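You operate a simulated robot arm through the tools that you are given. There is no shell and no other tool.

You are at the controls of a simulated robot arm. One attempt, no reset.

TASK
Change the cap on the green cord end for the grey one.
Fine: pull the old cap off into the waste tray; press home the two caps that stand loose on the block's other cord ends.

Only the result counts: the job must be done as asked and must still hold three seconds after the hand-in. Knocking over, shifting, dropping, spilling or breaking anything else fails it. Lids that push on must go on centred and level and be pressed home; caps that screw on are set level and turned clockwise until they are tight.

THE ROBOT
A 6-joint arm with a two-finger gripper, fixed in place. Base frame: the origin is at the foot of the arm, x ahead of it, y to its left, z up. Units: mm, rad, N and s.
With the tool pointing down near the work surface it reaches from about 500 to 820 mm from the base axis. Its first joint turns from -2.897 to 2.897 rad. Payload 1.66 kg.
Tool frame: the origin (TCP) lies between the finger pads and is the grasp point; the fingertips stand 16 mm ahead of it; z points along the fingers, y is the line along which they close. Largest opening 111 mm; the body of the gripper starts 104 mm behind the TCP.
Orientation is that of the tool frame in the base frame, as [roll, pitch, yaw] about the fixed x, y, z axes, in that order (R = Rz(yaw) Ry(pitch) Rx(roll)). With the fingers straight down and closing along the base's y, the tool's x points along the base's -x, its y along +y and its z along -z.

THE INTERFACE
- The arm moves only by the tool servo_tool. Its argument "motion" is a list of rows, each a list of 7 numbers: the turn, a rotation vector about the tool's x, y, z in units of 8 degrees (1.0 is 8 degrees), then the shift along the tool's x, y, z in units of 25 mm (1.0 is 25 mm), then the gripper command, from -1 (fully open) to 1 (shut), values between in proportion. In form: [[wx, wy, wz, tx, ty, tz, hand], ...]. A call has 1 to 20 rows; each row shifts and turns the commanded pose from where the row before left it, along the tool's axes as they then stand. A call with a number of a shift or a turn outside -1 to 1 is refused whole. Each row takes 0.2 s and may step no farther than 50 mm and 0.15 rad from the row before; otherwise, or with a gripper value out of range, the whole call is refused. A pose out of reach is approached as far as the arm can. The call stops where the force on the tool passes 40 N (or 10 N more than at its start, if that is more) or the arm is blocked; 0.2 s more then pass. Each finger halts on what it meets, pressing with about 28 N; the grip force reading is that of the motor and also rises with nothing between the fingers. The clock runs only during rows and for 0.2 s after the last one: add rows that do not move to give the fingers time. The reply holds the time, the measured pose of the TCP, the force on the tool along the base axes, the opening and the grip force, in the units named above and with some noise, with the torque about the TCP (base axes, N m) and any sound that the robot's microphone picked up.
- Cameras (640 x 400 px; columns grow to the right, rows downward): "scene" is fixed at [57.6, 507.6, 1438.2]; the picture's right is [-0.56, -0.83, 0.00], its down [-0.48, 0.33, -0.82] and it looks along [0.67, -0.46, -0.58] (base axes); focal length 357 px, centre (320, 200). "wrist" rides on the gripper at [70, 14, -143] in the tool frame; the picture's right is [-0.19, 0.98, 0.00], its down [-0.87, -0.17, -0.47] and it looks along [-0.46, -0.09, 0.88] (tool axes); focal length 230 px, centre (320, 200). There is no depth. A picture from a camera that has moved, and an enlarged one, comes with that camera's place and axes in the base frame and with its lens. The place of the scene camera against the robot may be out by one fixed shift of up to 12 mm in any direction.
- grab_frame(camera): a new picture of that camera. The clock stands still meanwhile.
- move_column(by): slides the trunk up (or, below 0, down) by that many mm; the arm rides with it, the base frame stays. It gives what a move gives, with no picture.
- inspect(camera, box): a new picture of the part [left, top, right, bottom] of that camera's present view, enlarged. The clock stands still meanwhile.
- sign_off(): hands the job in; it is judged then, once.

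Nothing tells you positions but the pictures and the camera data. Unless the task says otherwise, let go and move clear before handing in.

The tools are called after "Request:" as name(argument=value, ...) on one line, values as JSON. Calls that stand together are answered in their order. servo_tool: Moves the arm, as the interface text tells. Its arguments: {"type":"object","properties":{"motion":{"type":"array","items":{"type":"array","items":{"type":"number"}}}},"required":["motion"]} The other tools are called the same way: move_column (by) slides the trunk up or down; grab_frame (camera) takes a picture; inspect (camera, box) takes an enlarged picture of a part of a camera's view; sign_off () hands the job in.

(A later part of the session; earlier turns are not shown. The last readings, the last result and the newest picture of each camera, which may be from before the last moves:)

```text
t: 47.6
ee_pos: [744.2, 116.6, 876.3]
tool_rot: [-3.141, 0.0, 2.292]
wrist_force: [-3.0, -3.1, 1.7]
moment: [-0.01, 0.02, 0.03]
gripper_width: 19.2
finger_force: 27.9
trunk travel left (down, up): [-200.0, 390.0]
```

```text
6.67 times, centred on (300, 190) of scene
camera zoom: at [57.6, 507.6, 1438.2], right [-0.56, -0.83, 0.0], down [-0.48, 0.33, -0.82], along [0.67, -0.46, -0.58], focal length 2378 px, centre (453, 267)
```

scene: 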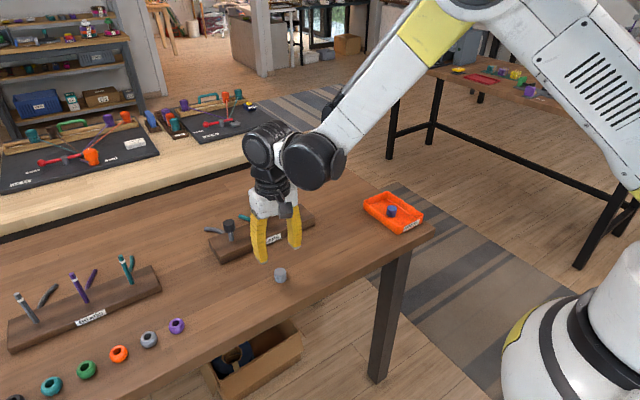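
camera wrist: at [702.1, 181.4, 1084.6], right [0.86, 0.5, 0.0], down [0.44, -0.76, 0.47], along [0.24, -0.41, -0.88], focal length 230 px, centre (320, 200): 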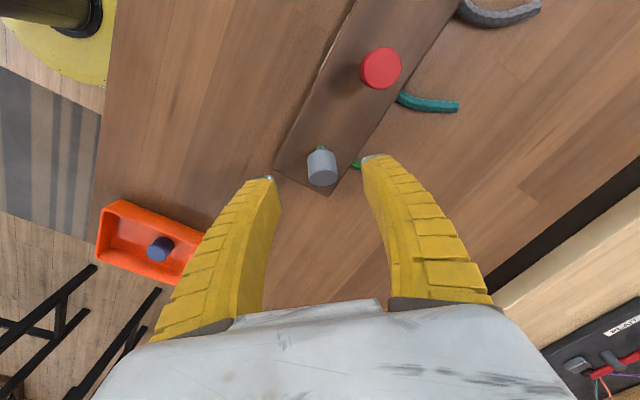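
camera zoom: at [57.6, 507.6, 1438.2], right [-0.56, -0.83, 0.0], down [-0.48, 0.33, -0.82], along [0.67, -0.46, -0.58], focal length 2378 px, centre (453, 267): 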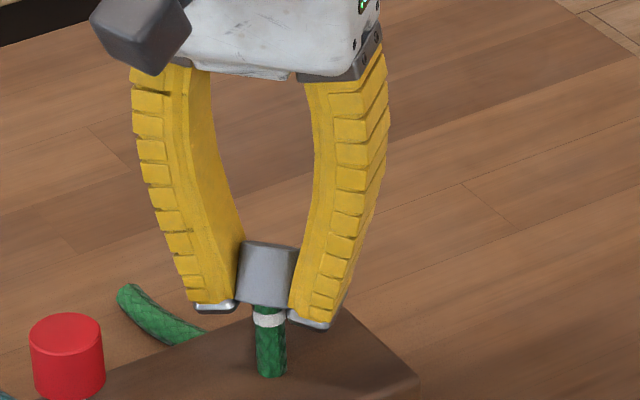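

The cap is firmly gripped along its tilted sides. I'll lift it straight up off the cord tip and check.

Request:
servo_tool(motion=[[0, 0, 0, 0, 0, -0.2, 1], [0, 0, 0, 0, 0, -0.3, 1], [0, 0, 0, 0, 0, -0.4, 1], [0, 0, 0, 0, 0, -0.6, 1], [0, 0, 0, 0, 0, -0.6, 1], [0, 0, 0, 0, 0, 0, 1]])

Request:
inspect(camera="scene", box=[260, 160, 340, 220])

Request:
inspect(camera="wrist", box=[240, 110, 400, 230])

```text
t: 49.0
ee_pos: [743.9, 118.1, 929.1]
tool_rot: [-3.141, 0.002, 2.292]
wrist_force: [0.2, 0.2, -0.1]
moment: [0.01, 0.0, -0.03]
gripper_width: 19.1
finger_force: 28.3
trunk travel left (down, up): [-200.0, 390.0]
```

```text
6.67 times, centred on (300, 190) of scene
camera zoom: at [57.6, 507.6, 1438.2], right [-0.56, -0.83, 0.0], down [-0.48, 0.33, -0.82], along [0.67, -0.46, -0.58], focal length 2378 px, centre (453, 267)
```

zoom: 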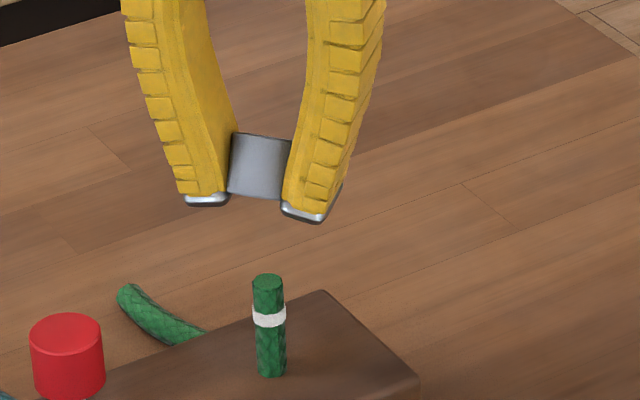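

```text
3.33 times, centred on (320, 170) of wrist
camera zoom: at [707.1, 178.5, 1072.1], right [0.86, 0.5, 0.0], down [0.45, -0.76, 0.47], along [0.24, -0.41, -0.88], focal length 767 px, centre (320, 300)
```

zoom: 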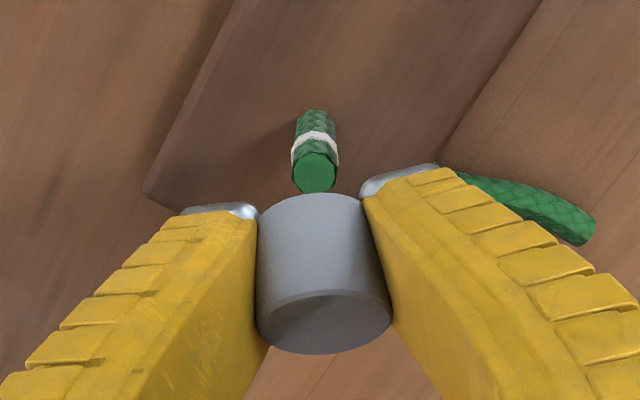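

The cap is clear of the cord. Before levelling it, I'll tip it slightly further so the scene camera can see into its mouth and show me the hole size.

Request:
servo_tool(motion=[[0, 0.9, 0, 0, 0, 0, 1], [0, 0.9, 0, 0, 0, 0, 1], [0, 0.9, 0, 0, 0, 0, 1], [0, 0, 0, 0, 0, 0, 1]])

Request:
inspect(camera="scene", box=[275, 155, 315, 190])

```text
t: 50.0
ee_pos: [743.9, 116.6, 927.3]
tool_rot: [3.141, -0.379, 2.292]
wrist_force: [0.8, 0.0, -0.4]
moment: [0.05, 0.02, 0.0]
gripper_width: 18.8
finger_force: 27.9
trunk travel left (down, up): [-200.0, 390.0]
```

```text
11.43 times, centred on (295, 172) of scene
camera zoom: at [57.6, 507.6, 1438.2], right [-0.56, -0.83, 0.0], down [-0.48, 0.33, -0.82], along [0.67, -0.46, -0.58], focal length 4076 px, centre (606, 514)
```

zoom: 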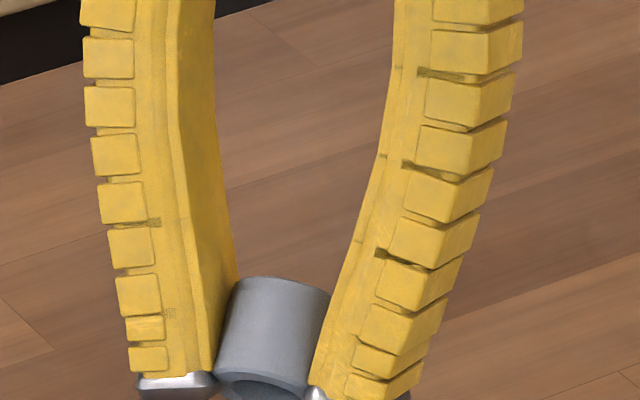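

Request:
inspect(camera="scene", box=[285, 175, 310, 197])

Request:
servo_tool(motion=[[0, 0.9, 0, 0, 0, 0, 1], [0, 0, 0, 0, 0, 0, 1]])

Request:
inspect(camera="scene", box=[285, 175, 310, 197])

```text
16.00 times, centred on (298, 186) of scene
camera zoom: at [57.6, 507.6, 1438.2], right [-0.56, -0.83, 0.0], down [-0.48, 0.33, -0.82], along [0.67, -0.46, -0.58], focal length 5706 px, centre (680, 424)
```

zoom: 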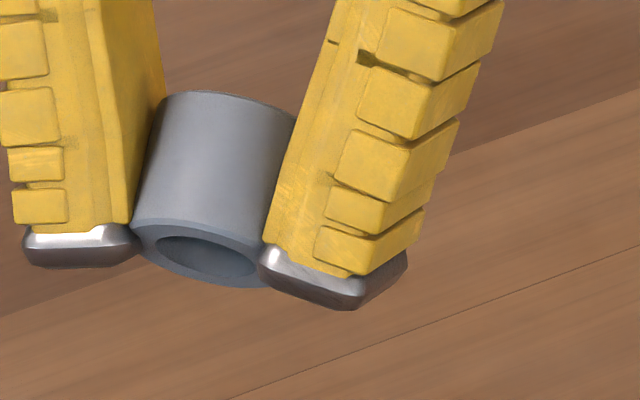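

```text
t: 50.6
ee_pos: [743.9, 117.5, 927.6]
tool_rot: [-3.141, -0.503, 2.293]
wrist_force: [-0.7, -0.2, -1.0]
moment: [0.0, -0.05, 0.02]
gripper_width: 18.9
finger_force: 27.9
trunk travel left (down, up): [-200.0, 390.0]
```

```text
16.00 times, centred on (298, 186) of scene
camera zoom: at [57.6, 507.6, 1438.2], right [-0.56, -0.83, 0.0], down [-0.48, 0.33, -0.82], along [0.67, -0.46, -0.58], focal length 5706 px, centre (680, 424)
```

zoom: 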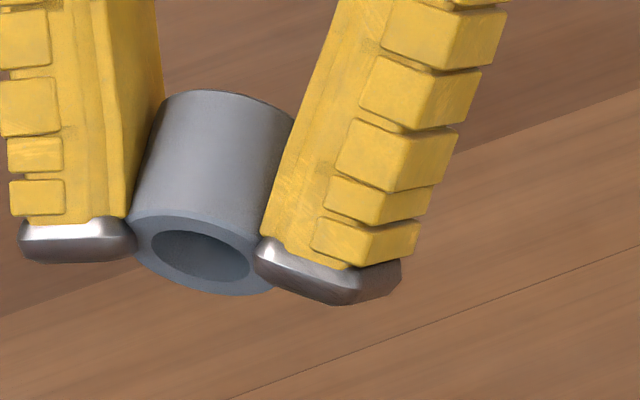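

The hole is about 17.5 mm wide against a 12.5 mm cord, so there is roughly 2.5 mm of clearance all round. Now I'll rotate the cap back and on to level.

Request:
servo_tool(motion=[[0, -0.9, 0, 0, 0, 0, 1], [0, -0.9, 0, 0, 0, 0, 1], [0, -0.9, 0, 0, 0, 0, 1], [0, -0.9, 0, 0, 0, 0, 1], [0, -0.9, 0, 0, 0, 0, 1], [0, -0.9, 0, 0, 0, 0, 1], [0, -0.9, 0, 0, 0, 0, 1], [0, -0.9, 0, 0, 0, 0, 1], [0, -0.9, 0, 0, 0, 0, 1], [0, 0, 0, 0, 0, 0, 1], [0, 0, 0, 0, 0, 0, 1]])

Request:
inspect(camera="scene", box=[260, 160, 340, 220])

Request:
grab_frame(camera="wrist")

```text
t: 53.0
ee_pos: [743.5, 117.8, 928.5]
tool_rot: [-3.141, 0.627, 2.291]
wrist_force: [0.0, -0.4, 0.3]
moment: [0.0, 0.0, 0.01]
gripper_width: 19.0
finger_force: 27.6
trunk travel left (down, up): [-200.0, 390.0]
```

```text
6.67 times, centred on (300, 190) of scene
camera zoom: at [57.6, 507.6, 1438.2], right [-0.56, -0.83, 0.0], down [-0.48, 0.33, -0.82], along [0.67, -0.46, -0.58], focal length 2378 px, centre (453, 267)
```

zoom: 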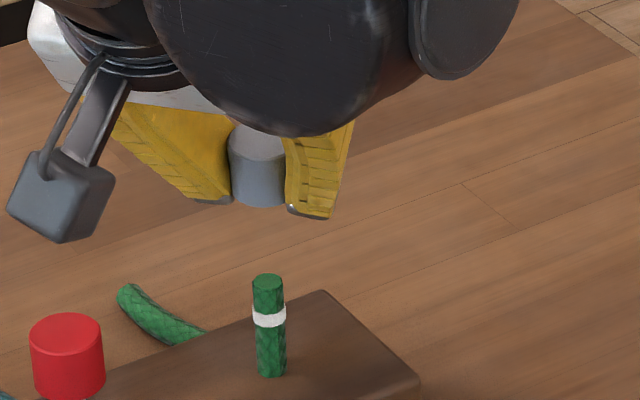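

```text
taken
camera wrist: at [661.1, 231.6, 1003.4], right [0.84, 0.53, 0.11], down [0.15, -0.43, 0.89], along [0.52, -0.73, -0.44], focal length 230 px, centre (320, 200)
```

wrist: 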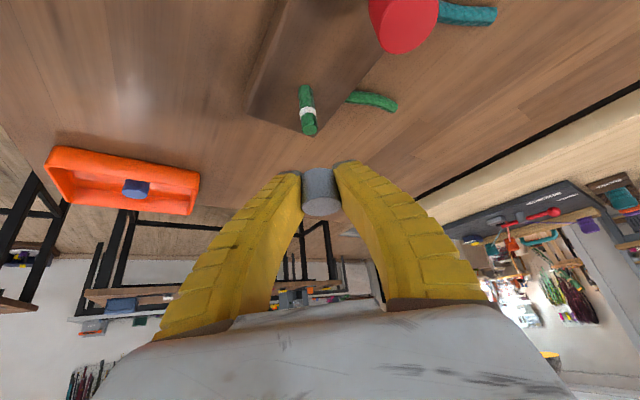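

Request:
inspect(camera="scene", box=[282, 172, 310, 196])

Request:
inspect(camera="wrist", box=[270, 75, 370, 225])

```text
16.00 times, centred on (296, 184) of scene
camera zoom: at [57.6, 507.6, 1438.2], right [-0.56, -0.83, 0.0], down [-0.48, 0.33, -0.82], along [0.67, -0.46, -0.58], focal length 5706 px, centre (704, 456)
```

zoom: 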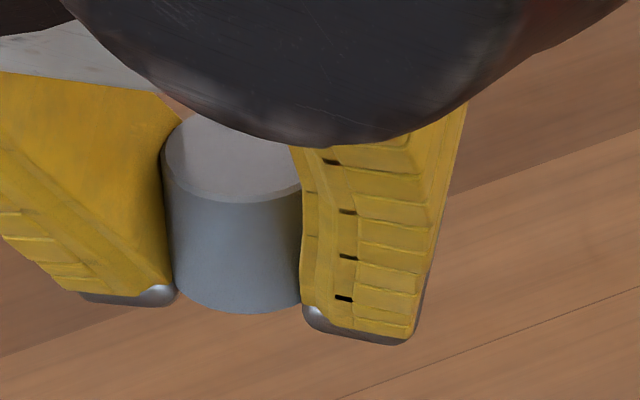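

```text
2.67 times, centred on (320, 150) of wrist
camera zoom: at [661.1, 231.6, 1003.4], right [0.84, 0.53, 0.11], down [0.15, -0.43, 0.89], along [0.52, -0.73, -0.44], focal length 614 px, centre (320, 333)
```

zoom: 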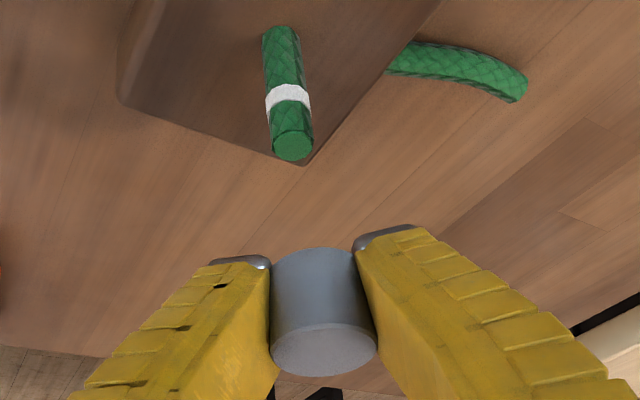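

The cap is now close to level. I'll shift it over the cord (about −4, +3.7 mm) and lower it to just above the tip, then check again.

Request:
servo_tool(motion=[[0, 0, 0, 0.1756, -0.0227, -0.127, 1], [0, 0, 0, 0.4, 0, 0.552, 1], [0, 0, 0, 0.38, 0, 0.524, 1], [0, 0, 0, 0, 0, 0, 1], [0, 0, 0, 0, 0, 0, 1]])

Request:
inspect(camera="scene", box=[276, 180, 316, 216])

Request:
inspect(camera="wrist", box=[270, 115, 370, 225])

```text
t: 54.2
ee_pos: [740.3, 121.4, 894.9]
tool_rot: [-3.141, 0.628, 2.291]
wrist_force: [-0.5, -0.3, 0.9]
moment: [-0.01, 0.01, 0.01]
gripper_width: 18.7
finger_force: 27.7
trunk travel left (down, up): [-200.0, 390.0]
```

```text
11.11 times, centred on (296, 198) of scene
camera zoom: at [57.6, 507.6, 1438.2], right [-0.56, -0.83, 0.0], down [-0.48, 0.33, -0.82], along [0.67, -0.46, -0.58], focal length 3963 px, centre (587, 222)
```

zoom: 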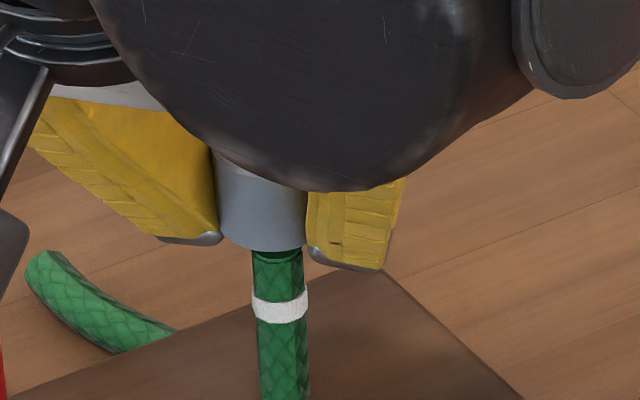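

```text
3.64 times, centred on (320, 170) of wrist
camera zoom: at [657.3, 235.4, 970.1], right [0.84, 0.53, 0.11], down [0.15, -0.43, 0.89], along [0.52, -0.73, -0.44], focal length 837 px, centre (320, 309)
```

zoom: 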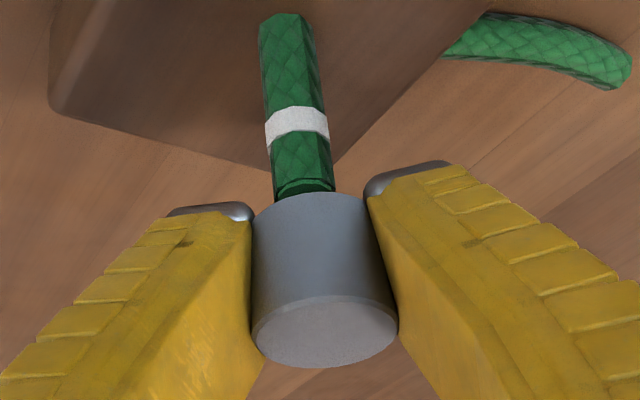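

Aligned within about 0.6 mm, with the top leaning about 3° too far toward the wrist camera. I'll trim that and lower in small steps onto the cord.

Request:
servo_tool(motion=[[0, 0.35, 0, 0, 0, 0, 1], [0, 0, 0, 0.0438, 0, 0.067, 1], [0, 0, 0, 0.0438, 0, 0.067, 1], [0, 0, 0, 0.0438, 0, 0.067, 1], [0, 0, 0, 0.0438, 0, 0.067, 1], [0, 0, 0, 0.0438, 0, 0.067, 1], [0, 0, 0, 0.0438, 0, 0.067, 1]])

Request:
inspect(camera="scene", box=[276, 180, 316, 216])

Request:
inspect(camera="wrist", box=[270, 115, 370, 225])

```text
t: 55.8
ee_pos: [741.2, 120.8, 882.5]
tool_rot: [-3.14, 0.579, 2.292]
wrist_force: [0.6, -0.4, -0.5]
moment: [-0.01, -0.01, -0.02]
gripper_width: 19.0
finger_force: 27.9
trunk travel left (down, up): [-200.0, 390.0]
```

```text
11.11 times, centred on (296, 198) of scene
camera zoom: at [57.6, 507.6, 1438.2], right [-0.56, -0.83, 0.0], down [-0.48, 0.33, -0.82], along [0.67, -0.46, -0.58], focal length 3963 px, centre (587, 222)
```

zoom: 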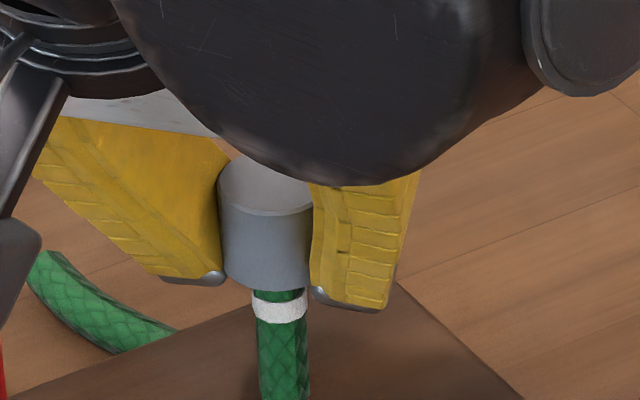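

```text
3.64 times, centred on (320, 170) of wrist
camera zoom: at [660.0, 231.9, 964.7], right [0.84, 0.53, 0.1], down [0.18, -0.46, 0.87], along [0.51, -0.71, -0.48], focal length 837 px, centre (320, 309)
```

zoom: 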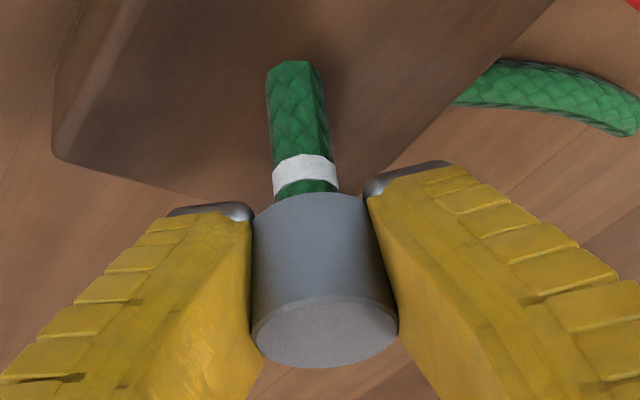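

Request:
servo_tool(motion=[[0, 0, 0, 0.0438, 0, 0.067, 1], [0, 0, 0, 0.0438, 0, 0.067, 1], [0, 0, 0, 0.0438, 0, 0.067, 1], [0, 0, 0, 0.0438, 0, 0.067, 1], [0, 0, 0, 0.0219, 0, 0.0335, 1]])

Request:
inspect(camera="scene", box=[276, 180, 316, 216])

Request:
inspect(camera="wrist", box=[270, 115, 370, 225])

```text
t: 57.0
ee_pos: [739.5, 122.2, 875.2]
tool_rot: [3.141, 0.58, 2.29]
wrist_force: [0.2, -0.7, 0.2]
moment: [0.01, -0.04, 0.05]
gripper_width: 18.9
finger_force: 27.8
trunk travel left (down, up): [-200.0, 390.0]
```

```text
11.11 times, centred on (296, 198) of scene
camera zoom: at [57.6, 507.6, 1438.2], right [-0.56, -0.83, 0.0], down [-0.48, 0.33, -0.82], along [0.67, -0.46, -0.58], focal length 3963 px, centre (587, 222)
```

zoom: 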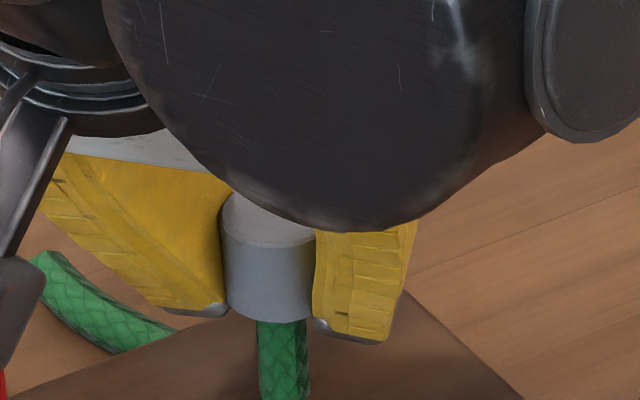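

```text
3.64 times, centred on (320, 170) of wrist
camera zoom: at [659.1, 232.2, 955.8], right [0.84, 0.53, 0.1], down [0.18, -0.46, 0.87], along [0.51, -0.71, -0.48], focal length 837 px, centre (320, 309)
```

zoom: 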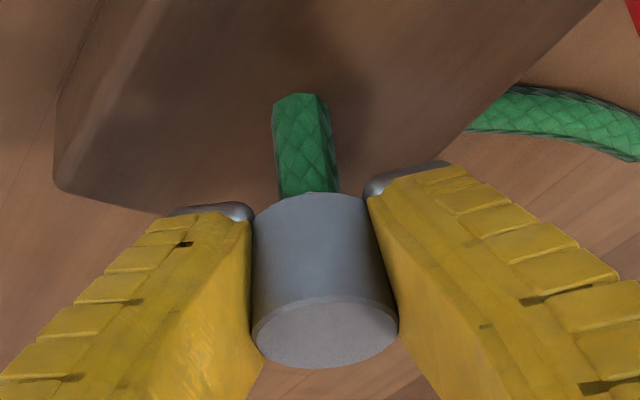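

Request:
servo_tool(motion=[[0, 0, 0, 0.0219, 0, 0.0335, 1], [0, 0, 0, 0.0219, 0, 0.0335, 1], [0, 0, 0, 0.0219, 0, 0.0335, 1]])

Request:
inspect(camera="scene", box=[276, 180, 316, 216])

```text
t: 57.8
ee_pos: [740.2, 120.4, 871.3]
tool_rot: [3.142, 0.58, 2.291]
wrist_force: [0.6, -1.1, 1.5]
moment: [0.01, 0.08, -0.05]
gripper_width: 19.1
finger_force: 27.8
trunk travel left (down, up): [-200.0, 390.0]
```

```text
11.11 times, centred on (296, 198) of scene
camera zoom: at [57.6, 507.6, 1438.2], right [-0.56, -0.83, 0.0], down [-0.48, 0.33, -0.82], along [0.67, -0.46, -0.58], focal length 3963 px, centre (587, 222)
```

zoom: 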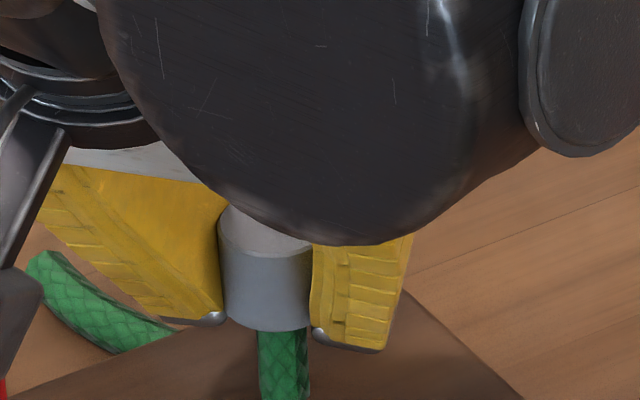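

The cap is about 17 mm down over the cord with only about 1.5 N of contact, so I'll release it here with no load on it.

Request:
servo_tool(motion=[[0, 0, 0, 0, 0, 0, 0.55], [0, 0, 0, 0, 0, 0, 0.4], [0, 0, 0, 0, 0, 0, 0.2], [0, 0, 0, 0, 0, 0, 0.0], [0, 0, 0, 0, 0, 0, -0.1]])

Request:
inspect(camera="scene", box=[276, 180, 316, 216])

Request:
inspect(camera="wrist", box=[250, 115, 390, 225])

```text
t: 59.0
ee_pos: [739.9, 120.9, 872.4]
tool_rot: [-3.141, 0.579, 2.292]
wrist_force: [0.1, 0.4, 0.2]
moment: [0.0, 0.02, 0.02]
gripper_width: 62.7
finger_force: 0.6
trunk travel left (down, up): [-200.0, 390.0]
```

```text
11.11 times, centred on (296, 198) of scene
camera zoom: at [57.6, 507.6, 1438.2], right [-0.56, -0.83, 0.0], down [-0.48, 0.33, -0.82], along [0.67, -0.46, -0.58], focal length 3963 px, centre (587, 222)
```

zoom: 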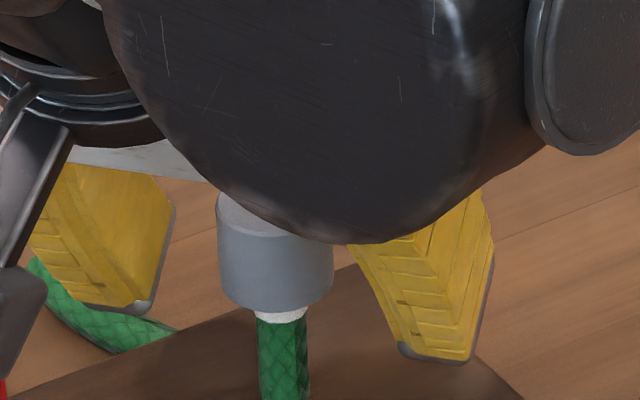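

```text
3.64 times, centred on (320, 170) of wrist
camera zoom: at [659.1, 232.1, 953.2], right [0.84, 0.53, 0.1], down [0.18, -0.46, 0.87], along [0.51, -0.71, -0.48], focal length 837 px, centre (320, 309)
```

zoom: 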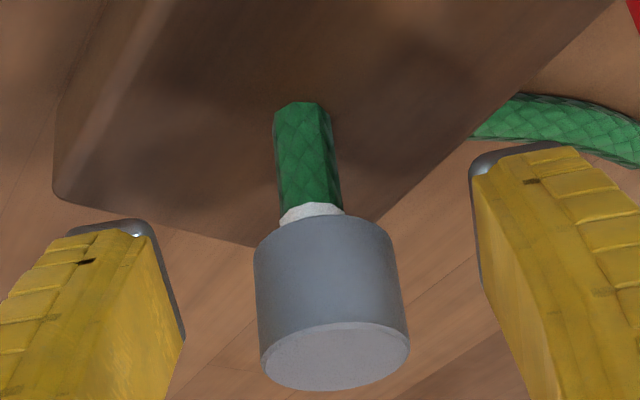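

Released cleanly. The cap rose by itself about 6 mm to the same loose standing height as the red and black caps, level and centred. I'll retract along the tool axis and bring the tool back to vertical.

Request:
servo_tool(motion=[[0, 0, 0, 0, 0, -0.6, -0.1], [0, 0, 0, 0, 0, -1.0, -0.1], [0, 0, 0, 0, 0, -1.0, -0.1], [0, 0, 0, 0, 0, -1.0, -0.1], [0, 0.83, 0, 0, 0, 0, -0.1], [0, 0.83, 0, 0, 0, 0, -0.1], [0, 0.83, 0, 0, 0, 0, -0.1], [0, 0.83, 0, 0, 0, 0, -0.1], [0, 0.83, 0, 0, 0, 0, -0.1], [0, 0, 0, 0, 0, 0, -0.1]])

Request:
servo_tool(motion=[[0, 0, -0.87, 0, 0, 0, -0.1], [0, 0, -0.87, 0, 0, 0, -0.1], [0, 0, -0.87, 0, 0, 0, -0.1], [0, 0, -0.87, 0, 0, 0, -0.1], [0, 0, -0.87, 0, 0, 0, -0.1], [0, 0, -0.87, 0, 0, 0, -0.1], [0, 0, -0.87, 0, 0, 0, -0.1], [0, 0, 0, 0, 0, 0, -0.1], [0, 0, 0, 0, 0, 0, -0.1]])

Request:
grab_frame(camera="wrist")

Request:
inspect(camera="scene", box=[200, 170, 330, 260])

Request:
inspect(camera="scene", box=[280, 185, 312, 218])

```text
t: 61.2
ee_pos: [707.9, 157.6, 946.9]
tool_rot: [3.14, -0.001, 2.293]
wrist_force: [0.5, 0.3, -0.1]
moment: [-0.03, 0.04, -0.01]
gripper_width: 63.0
finger_force: 0.5
trunk travel left (down, up): [-200.0, 390.0]
```

```text
t: 63.2
ee_pos: [706.9, 157.5, 946.4]
tool_rot: [-3.14, 0.002, -3.141]
wrist_force: [-0.2, 0.0, -1.1]
moment: [0.0, 0.0, 0.0]
gripper_width: 62.9
finger_force: 1.2
trunk travel left (down, up): [-200.0, 390.0]
```

```text
taken
camera wrist: at [636.9, 170.7, 1089.5], right [0.19, 0.98, 0.0], down [0.87, -0.17, 0.47], along [0.46, -0.09, -0.88], focal length 230 px, centre (320, 200)
```

wrist: 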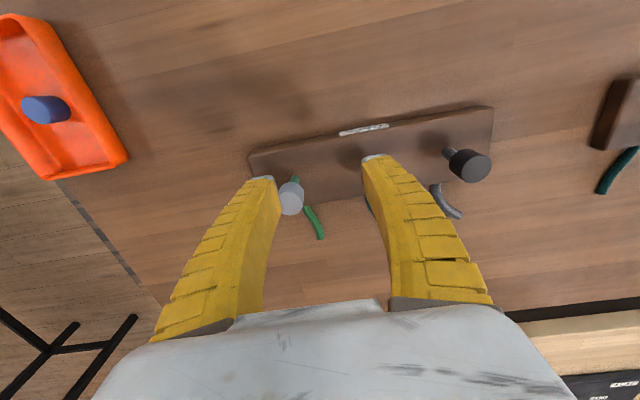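

```text
4.44 times, centred on (265, 215) of scene
camera zoom: at [57.6, 507.6, 1438.2], right [-0.56, -0.83, 0.0], down [-0.48, 0.33, -0.82], along [0.67, -0.46, -0.58], focal length 1585 px, centre (564, 133)
```

zoom: 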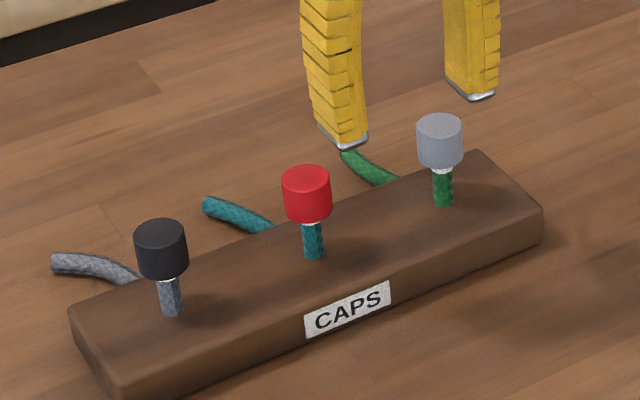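

```text
12.12 times, centred on (296, 202) of scene
camera zoom: at [57.6, 507.6, 1438.2], right [-0.56, -0.83, 0.0], down [-0.48, 0.33, -0.82], along [0.67, -0.46, -0.58], focal length 4323 px, centre (611, 182)
```

zoom: 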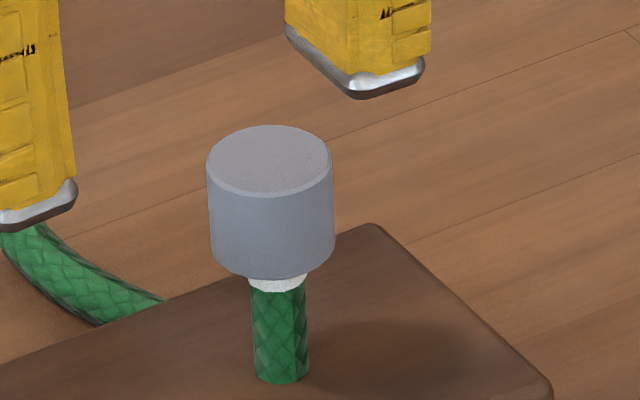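

All three caps now stand alike: loose, level and centred. Next is pressing them home. I'll position over the red cap with the fingers open, align, then close the fingers and press on its top.

Request:
servo_tool(motion=[[0, 0, 0, -0.433, 0.693, 0, -0.1], [0, 0, 0, -0.433, 0.693, 0, -0.1], [0, 0, 0, -0.433, 0.693, 0, -0.1], [0, 0, 0, 0, 0, 0, -0.1], [0, 0, 0, 0, 0, 0, -0.1]])

Request:
inspect(camera="wrist", box=[240, 110, 400, 210])

Request:
grab_frame(camera="wrist")

```text
t: 64.4
ee_pos: [739.8, 210.5, 948.2]
tool_rot: [-3.14, 0.0, 3.141]
wrist_force: [1.5, -0.5, 0.9]
moment: [-0.02, -0.02, -0.01]
gripper_width: 62.9
finger_force: 1.6
trunk travel left (down, up): [-200.0, 390.0]
```

```text
4.00 times, centred on (320, 160) of wrist
camera zoom: at [670.0, 223.1, 1090.2], right [0.19, 0.98, 0.0], down [0.87, -0.17, 0.47], along [0.46, -0.09, -0.88], focal length 920 px, centre (320, 360)
```

zoom: 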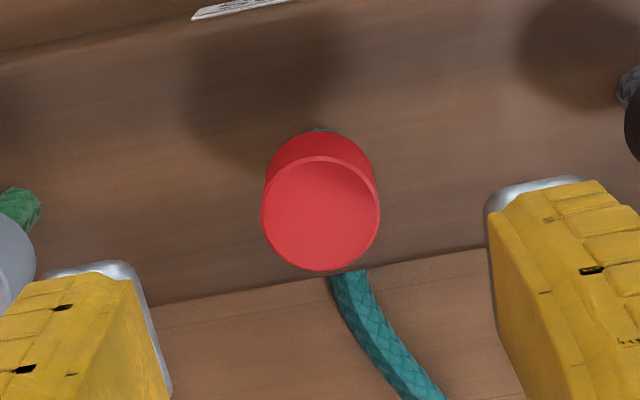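

```text
taken
camera wrist: at [670.0, 223.1, 1090.2], right [0.19, 0.98, 0.0], down [0.87, -0.17, 0.47], along [0.46, -0.09, -0.88], focal length 230 px, centre (320, 200)
```

wrist: 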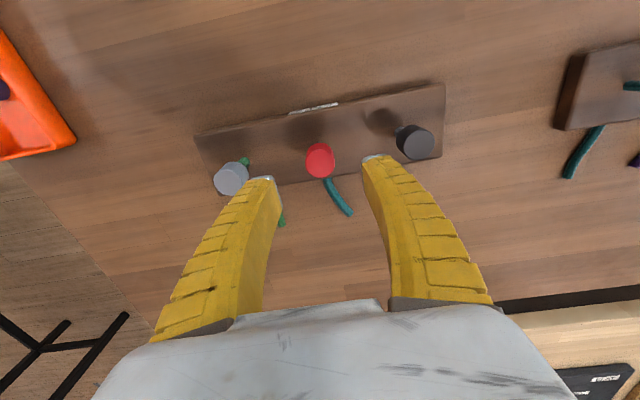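

The red cap is within 1 mm of the tool axis. I'll close the fingers, lower to just above its top and check.

Request:
servo_tool(motion=[[0, 0, 0, 0.025, 0.025, 0, 1], [0, 0, 0, 0, 0, 0, 1], [0, 0, 0, 0, 0, 0, 1], [0, 0, 0, 0, 0, 0.5, 1], [0, 0, 0, 0, 0, 0.5, 1], [0, 0, 0, 0, 0, 0.5, 1], [0, 0, 0, 0, 0, 0, 1]])

Request:
inspect(camera="wrist", box=[260, 120, 380, 220])

Request:
inspect(camera="scene", box=[240, 180, 290, 240])

```text
t: 66.0
ee_pos: [739.4, 210.1, 909.9]
tool_rot: [-3.14, -0.001, 3.14]
wrist_force: [-0.6, 0.2, -0.8]
moment: [0.0, -0.01, -0.01]
gripper_width: 0.0
finger_force: 27.8
trunk travel left (down, up): [-200.0, 390.0]
```

```text
4.00 times, centred on (320, 170) of wrist
camera zoom: at [668.9, 223.2, 1052.2], right [0.19, 0.98, 0.0], down [0.87, -0.17, 0.47], along [0.46, -0.09, -0.88], focal length 920 px, centre (320, 320)
```

zoom: 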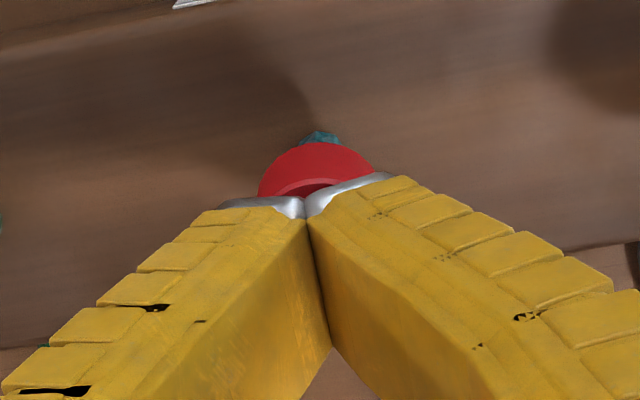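

```text
6.67 times, centred on (265, 210) of scene
camera zoom: at [57.6, 507.6, 1438.2], right [-0.56, -0.83, 0.0], down [-0.48, 0.33, -0.82], along [0.67, -0.46, -0.58], focal length 2378 px, centre (687, 133)
```

zoom: 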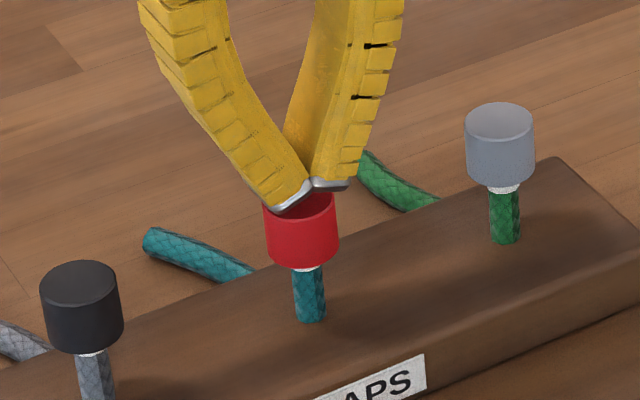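

The closed tips are centred over the red cap. I'll press down slowly in 1 mm steps, watching force and listening for a click.

Request:
servo_tool(motion=[[0, 0, 0, 0, 0, 0.06, 1], [0, 0, 0, 0, 0, 0.06, 1], [0, 0, 0, 0, 0, 0.06, 1], [0, 0, 0, 0, 0, 0.06, 1], [0, 0, 0, 0, 0, 0.06, 1], [0, 0, 0, 0, 0, 0.06, 1]])

Request:
inspect(camera="scene", box=[240, 180, 290, 240])

```text
t: 67.4
ee_pos: [739.2, 211.0, 899.8]
tool_rot: [3.141, 0.0, 3.141]
wrist_force: [-0.8, 0.0, 0.3]
moment: [0.01, 0.0, 0.01]
gripper_width: 0.2
finger_force: 28.3
trunk travel left (down, up): [-200.0, 390.0]
```

```text
6.67 times, centred on (265, 210) of scene
camera zoom: at [57.6, 507.6, 1438.2], right [-0.56, -0.83, 0.0], down [-0.48, 0.33, -0.82], along [0.67, -0.46, -0.58], focal length 2378 px, centre (687, 133)
```

zoom: 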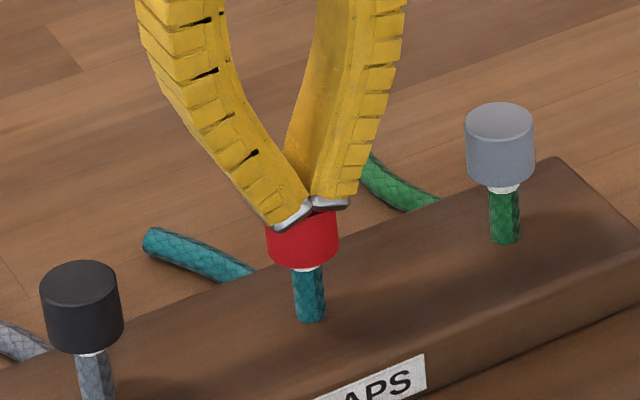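

Request:
servo_tool(motion=[[0, 0, 0, 0, 0, 0.06, 1], [0, 0, 0, 0, 0, 0.06, 1], [0, 0, 0, 0, 0, 0.06, 1]])

Request:
inspect(camera="scene", box=[240, 180, 290, 240])

Request:
inspect(camera="wrist", box=[260, 120, 380, 220])

```text
t: 68.2
ee_pos: [738.8, 210.1, 895.8]
tool_rot: [3.141, -0.001, -3.141]
wrist_force: [1.1, -0.1, 1.2]
moment: [-0.03, -0.04, -0.04]
gripper_width: 6.1
finger_force: 28.1
trunk travel left (down, up): [-200.0, 390.0]
```

```text
6.67 times, centred on (265, 210) of scene
camera zoom: at [57.6, 507.6, 1438.2], right [-0.56, -0.83, 0.0], down [-0.48, 0.33, -0.82], along [0.67, -0.46, -0.58], focal length 2378 px, centre (687, 133)
```

zoom: 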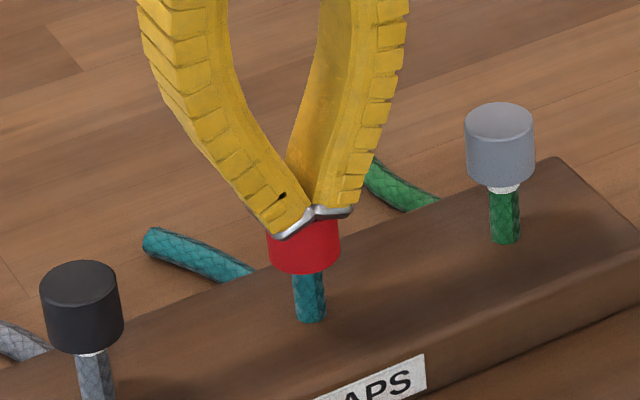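

```text
4.00 times, centred on (320, 170) of wrist
camera zoom: at [669.1, 223.5, 1039.0], right [0.19, 0.98, 0.0], down [0.87, -0.17, 0.47], along [0.46, -0.09, -0.88], focal length 920 px, centre (320, 320)
```

zoom: 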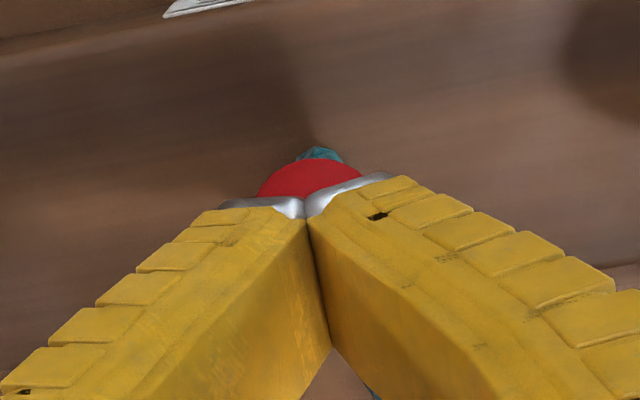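

The red cap has begun to move down under light force. Continuing in small steps.

Request:
servo_tool(motion=[[0, 0, 0, 0, 0, 0.05, 1], [0, 0, 0, 0, 0, 0.05, 1], [0, 0, 0, 0, 0, 0.05, 1]])

Request:
inspect(camera="scene", box=[240, 180, 290, 240])

```text
t: 69.0
ee_pos: [738.9, 209.9, 892.5]
tool_rot: [3.142, 0.0, -3.141]
wrist_force: [0.6, -0.3, -0.1]
moment: [0.01, 0.01, 0.04]
gripper_width: 6.0
finger_force: 28.1
trunk travel left (down, up): [-200.0, 390.0]
```

```text
6.67 times, centred on (265, 210) of scene
camera zoom: at [57.6, 507.6, 1438.2], right [-0.56, -0.83, 0.0], down [-0.48, 0.33, -0.82], along [0.67, -0.46, -0.58], focal length 2378 px, centre (687, 133)
```

zoom: 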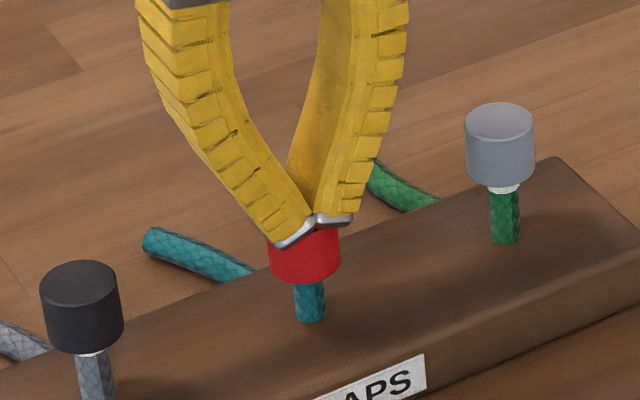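

Request:
servo_tool(motion=[[0, 0, 0, 0, 0, 0.04, 1], [0, 0, 0, 0, 0, 0.04, 1]])

Request:
inspect(camera="scene", box=[240, 180, 290, 240])

```text
t: 69.6
ee_pos: [738.6, 210.2, 889.6]
tool_rot: [3.14, 0.004, 3.141]
wrist_force: [3.1, 0.7, 9.9]
moment: [0.0, -0.02, -0.02]
gripper_width: 6.0
finger_force: 28.1
trunk travel left (down, up): [-200.0, 390.0]
```

```text
6.67 times, centred on (265, 210) of scene
camera zoom: at [57.6, 507.6, 1438.2], right [-0.56, -0.83, 0.0], down [-0.48, 0.33, -0.82], along [0.67, -0.46, -0.58], focal length 2378 px, centre (687, 133)
```

zoom: 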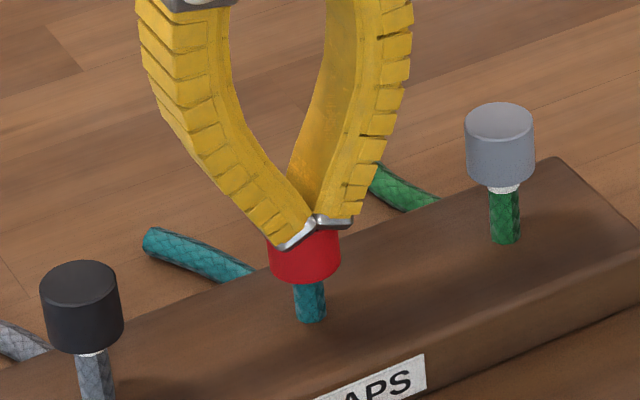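

The cap has reached its stop (10 N). I'll press harder to seat it.

Request:
servo_tool(motion=[[0, 0, 0, 0, 0, 0.05, 1], [0, 0, 0, 0, 0, 0.05, 1], [0, 0, 0, 0, 0, 0, 1]])

Request:
inspect(camera="scene", box=[240, 180, 290, 240])

```text
t: 70.4
ee_pos: [738.6, 210.3, 888.0]
tool_rot: [-3.142, 0.001, 3.14]
wrist_force: [2.1, -0.6, 17.6]
moment: [0.03, -0.05, 0.04]
gripper_width: 5.9
finger_force: 28.0
trunk travel left (down, up): [-200.0, 390.0]
```

```text
6.67 times, centred on (265, 210) of scene
camera zoom: at [57.6, 507.6, 1438.2], right [-0.56, -0.83, 0.0], down [-0.48, 0.33, -0.82], along [0.67, -0.46, -0.58], focal length 2378 px, centre (687, 133)
```

zoom: 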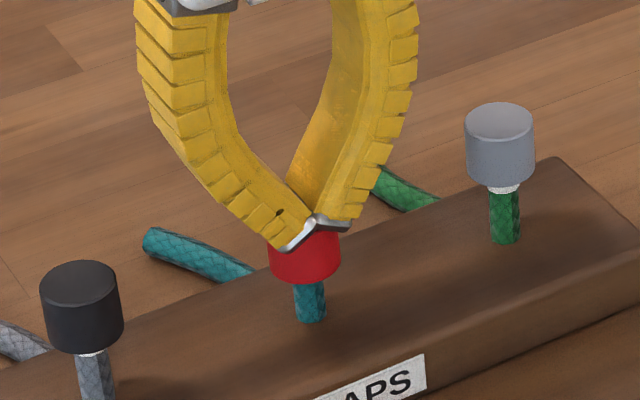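

Request:
servo_tool(motion=[[0, 0, 0, 0, 0, 0.05, 1], [0, 0, 0, 0, 0, 0.05, 1], [0, 0, 0, 0, 0, 0.05, 1]])

Request:
inspect(camera="scene", box=[240, 180, 290, 240])

```text
t: 71.2
ee_pos: [737.8, 211.4, 884.0]
tool_rot: [-3.139, 0.003, -3.142]
wrist_force: [3.3, 1.0, 22.1]
moment: [-0.01, 0.0, 0.0]
gripper_width: 6.2
finger_force: 28.4
trunk travel left (down, up): [-200.0, 390.0]
```

```text
6.67 times, centred on (265, 210) of scene
camera zoom: at [57.6, 507.6, 1438.2], right [-0.56, -0.83, 0.0], down [-0.48, 0.33, -0.82], along [0.67, -0.46, -0.58], focal length 2378 px, centre (687, 133)
```

zoom: 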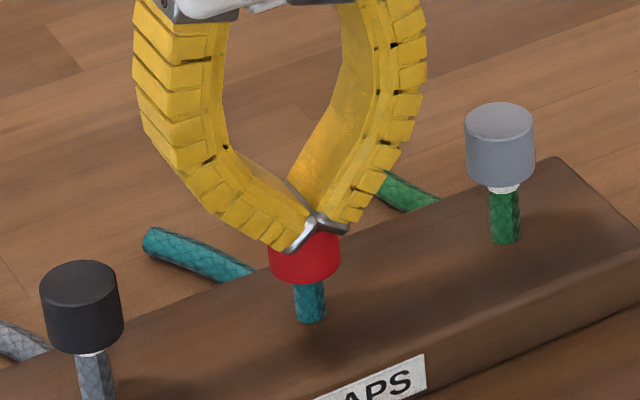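

Force is 22 N but the flexible fingers are bowing, so I'll ease off gradually and see whether the red cap stays down.

Request:
servo_tool(motion=[[0, 0, 0, 0, 0, -0.08, 1], [0, 0, 0, 0, 0, -0.08, 1], [0, 0, 0, 0, 0, -0.08, 1], [0, 0, 0, 0, 0, -0.08, 1], [0, 0, 0, 0, 0, -0.1, 1], [0, 0, 0, 0, 0, -0.12, 1]])

Request:
inspect(camera="scene", box=[240, 180, 290, 240])

```text
t: 72.6
ee_pos: [739.4, 211.2, 896.9]
tool_rot: [-3.141, 0.0, 3.142]
wrist_force: [0.5, -0.9, -0.9]
moment: [-0.01, 0.0, -0.03]
gripper_width: 0.1
finger_force: 27.7
trunk travel left (down, up): [-200.0, 390.0]
```

```text
6.67 times, centred on (265, 210) of scene
camera zoom: at [57.6, 507.6, 1438.2], right [-0.56, -0.83, 0.0], down [-0.48, 0.33, -0.82], along [0.67, -0.46, -0.58], focal length 2378 px, centre (687, 133)
```

zoom: 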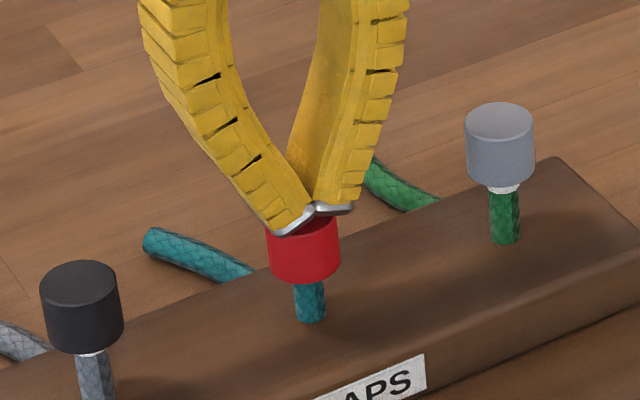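

The red cap stayed down after the load came off. I'll rise further and compare the cap heights.

Request:
servo_tool(motion=[[0, 0, 0, 0, 0, -0.6, 1], [0, 0, 0, 0, 0, -0.8, 1], [0, 0, 0, 0, 0, -0.8, 1], [0, 0, 0, 0, 0, 0, -0.1], [0, 0, 0, 0, 0, 0, -0.1]])

Request:
inspect(camera="scene", box=[210, 180, 330, 250])

Request:
inspect(camera="scene", box=[240, 200, 280, 240])

Request:
grab_frame(camera="wrist")

```text
t: 73.8
ee_pos: [739.3, 210.0, 952.4]
tool_rot: [-3.141, 0.0, -3.141]
wrist_force: [0.0, 0.4, 0.4]
moment: [0.0, 0.01, 0.01]
gripper_width: 63.2
finger_force: 1.4
trunk travel left (down, up): [-200.0, 390.0]
```

```text
5.33 times, centred on (270, 215) of scene
camera zoom: at [57.6, 507.6, 1438.2], right [-0.56, -0.83, 0.0], down [-0.48, 0.33, -0.82], along [0.67, -0.46, -0.58], focal length 1902 px, centre (587, 120)
```

zoom: 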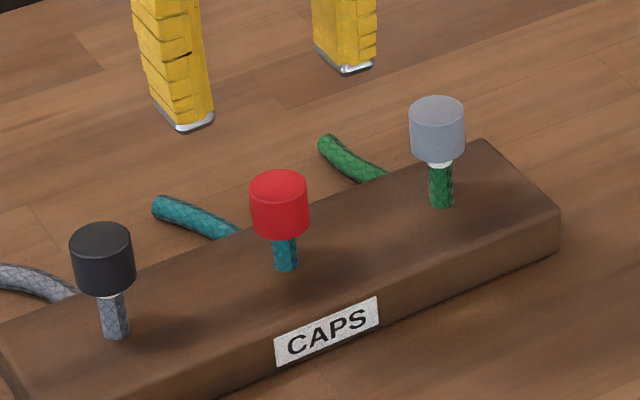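

```text
10.00 times, centred on (260, 220) of scene
camera zoom: at [57.6, 507.6, 1438.2], right [-0.56, -0.83, 0.0], down [-0.48, 0.33, -0.82], along [0.67, -0.46, -0.58], focal length 3566 px, centre (920, 0)
```

zoom: 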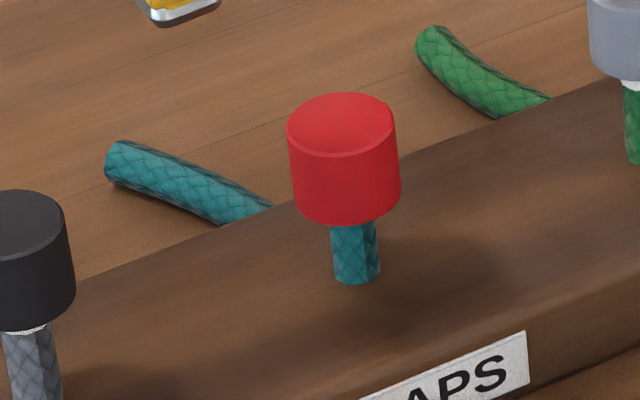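

```text
taken
camera wrist: at [669.4, 222.9, 1095.3], right [0.19, 0.98, 0.0], down [0.87, -0.17, 0.47], along [0.46, -0.09, -0.88], focal length 230 px, centre (320, 200)
```

wrist: 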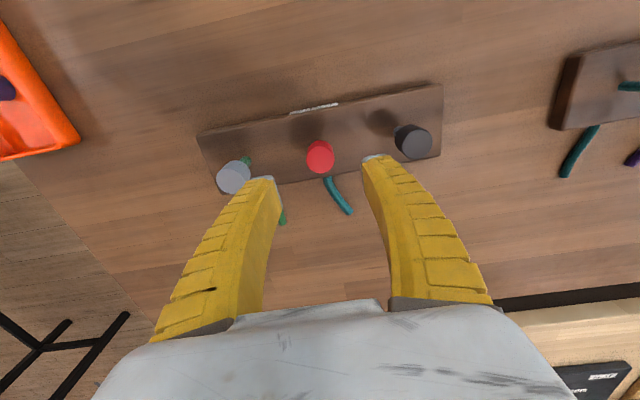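

The red cap dropped 7.5 mm and stays level at the old blue cap's seated height, so it is home. Next is the black cap, with the same procedure.

Request:
servo_tool(motion=[[0, 0, 0, 0, 0.9, 0, -0.1], [0, 0, 0, 0, 0.9, 0, -0.1], [0, 0, 0, 0, 0.9, 0, -0.1], [0, 0, 0, 0, 0.9, 0, -0.1], [0, 0, 0, 0, 0, 0, -0.1], [0, 0, 0, 0, 0, 0, -0.1]])

Request:
inspect(camera="wrist", box=[240, 110, 400, 210])

```text
t: 75.2
ee_pos: [738.4, 301.9, 953.9]
tool_rot: [3.141, 0.001, -3.141]
wrist_force: [0.3, 0.6, -0.9]
moment: [-0.01, 0.0, -0.02]
gripper_width: 62.9
finger_force: 1.0
trunk travel left (down, up): [-200.0, 390.0]
```

```text
4.00 times, centred on (320, 160) of wrist
camera zoom: at [668.8, 314.4, 1096.2], right [0.19, 0.98, 0.0], down [0.87, -0.17, 0.47], along [0.46, -0.09, -0.88], focal length 920 px, centre (320, 360)
```

zoom: 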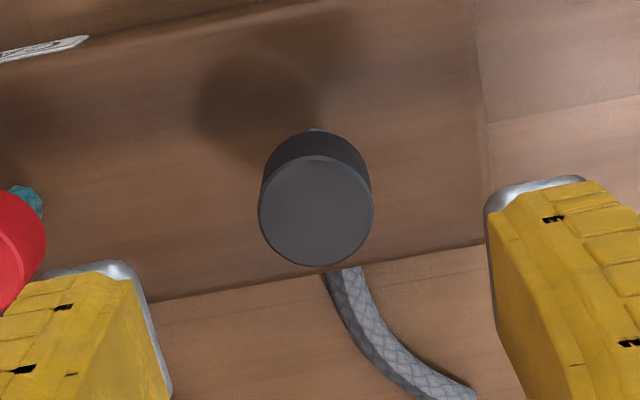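

Request:
servo_tool(motion=[[0, 0, 0, -0.025, -0.028, 0, 1], [0, 0, 0, 0, 0, 0, 1], [0, 0, 0, 0, 0, 0, 1], [0, 0, 0, 0, 0, 0.6, 1], [0, 0, 0, 0, 0, 0.6, 1], [0, 0, 0, 0, 0, 0.6, 1], [0, 0, 0, 0, 0, 0.08, 1], [0, 0, 0, 0, 0, 0, 1]])

Request:
inspect(camera="scene", box=[205, 190, 255, 250])

Request:
inspect(camera="wrist", box=[260, 120, 380, 220])

```text
t: 77.0
ee_pos: [738.4, 299.4, 905.8]
tool_rot: [-3.141, 0.0, -3.141]
wrist_force: [-0.1, 0.3, -0.8]
moment: [0.01, 0.0, -0.03]
gripper_width: 0.3
finger_force: 27.7
trunk travel left (down, up): [-200.0, 390.0]
```

```text
6.67 times, centred on (230, 220) of scene
camera zoom: at [57.6, 507.6, 1438.2], right [-0.56, -0.83, 0.0], down [-0.48, 0.33, -0.82], along [0.67, -0.46, -0.58], focal length 2378 px, centre (920, 67)
```

zoom: 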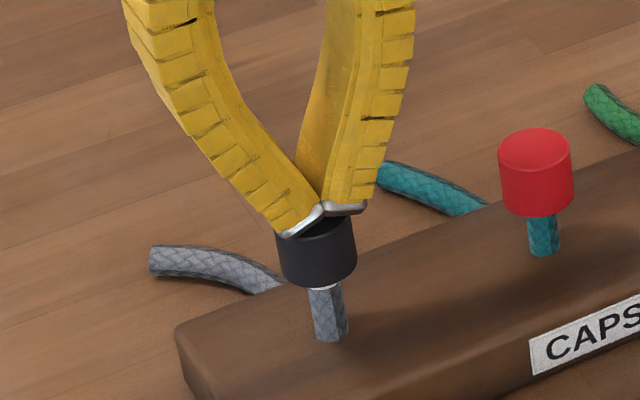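

```text
4.00 times, centred on (320, 170) of wrist
camera zoom: at [669.3, 312.4, 1048.4], right [0.19, 0.98, 0.0], down [0.87, -0.17, 0.47], along [0.46, -0.09, -0.88], focal length 920 px, centre (320, 320)
```

zoom: 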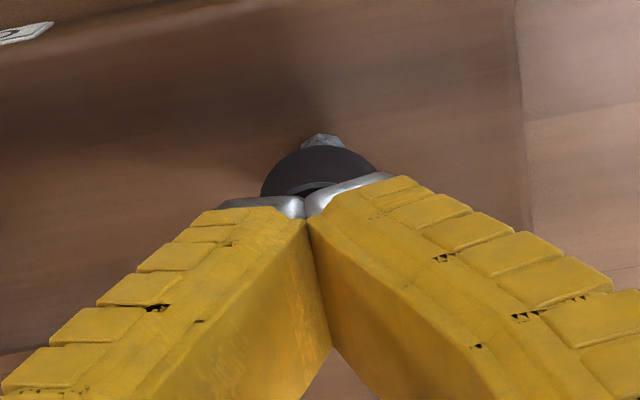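

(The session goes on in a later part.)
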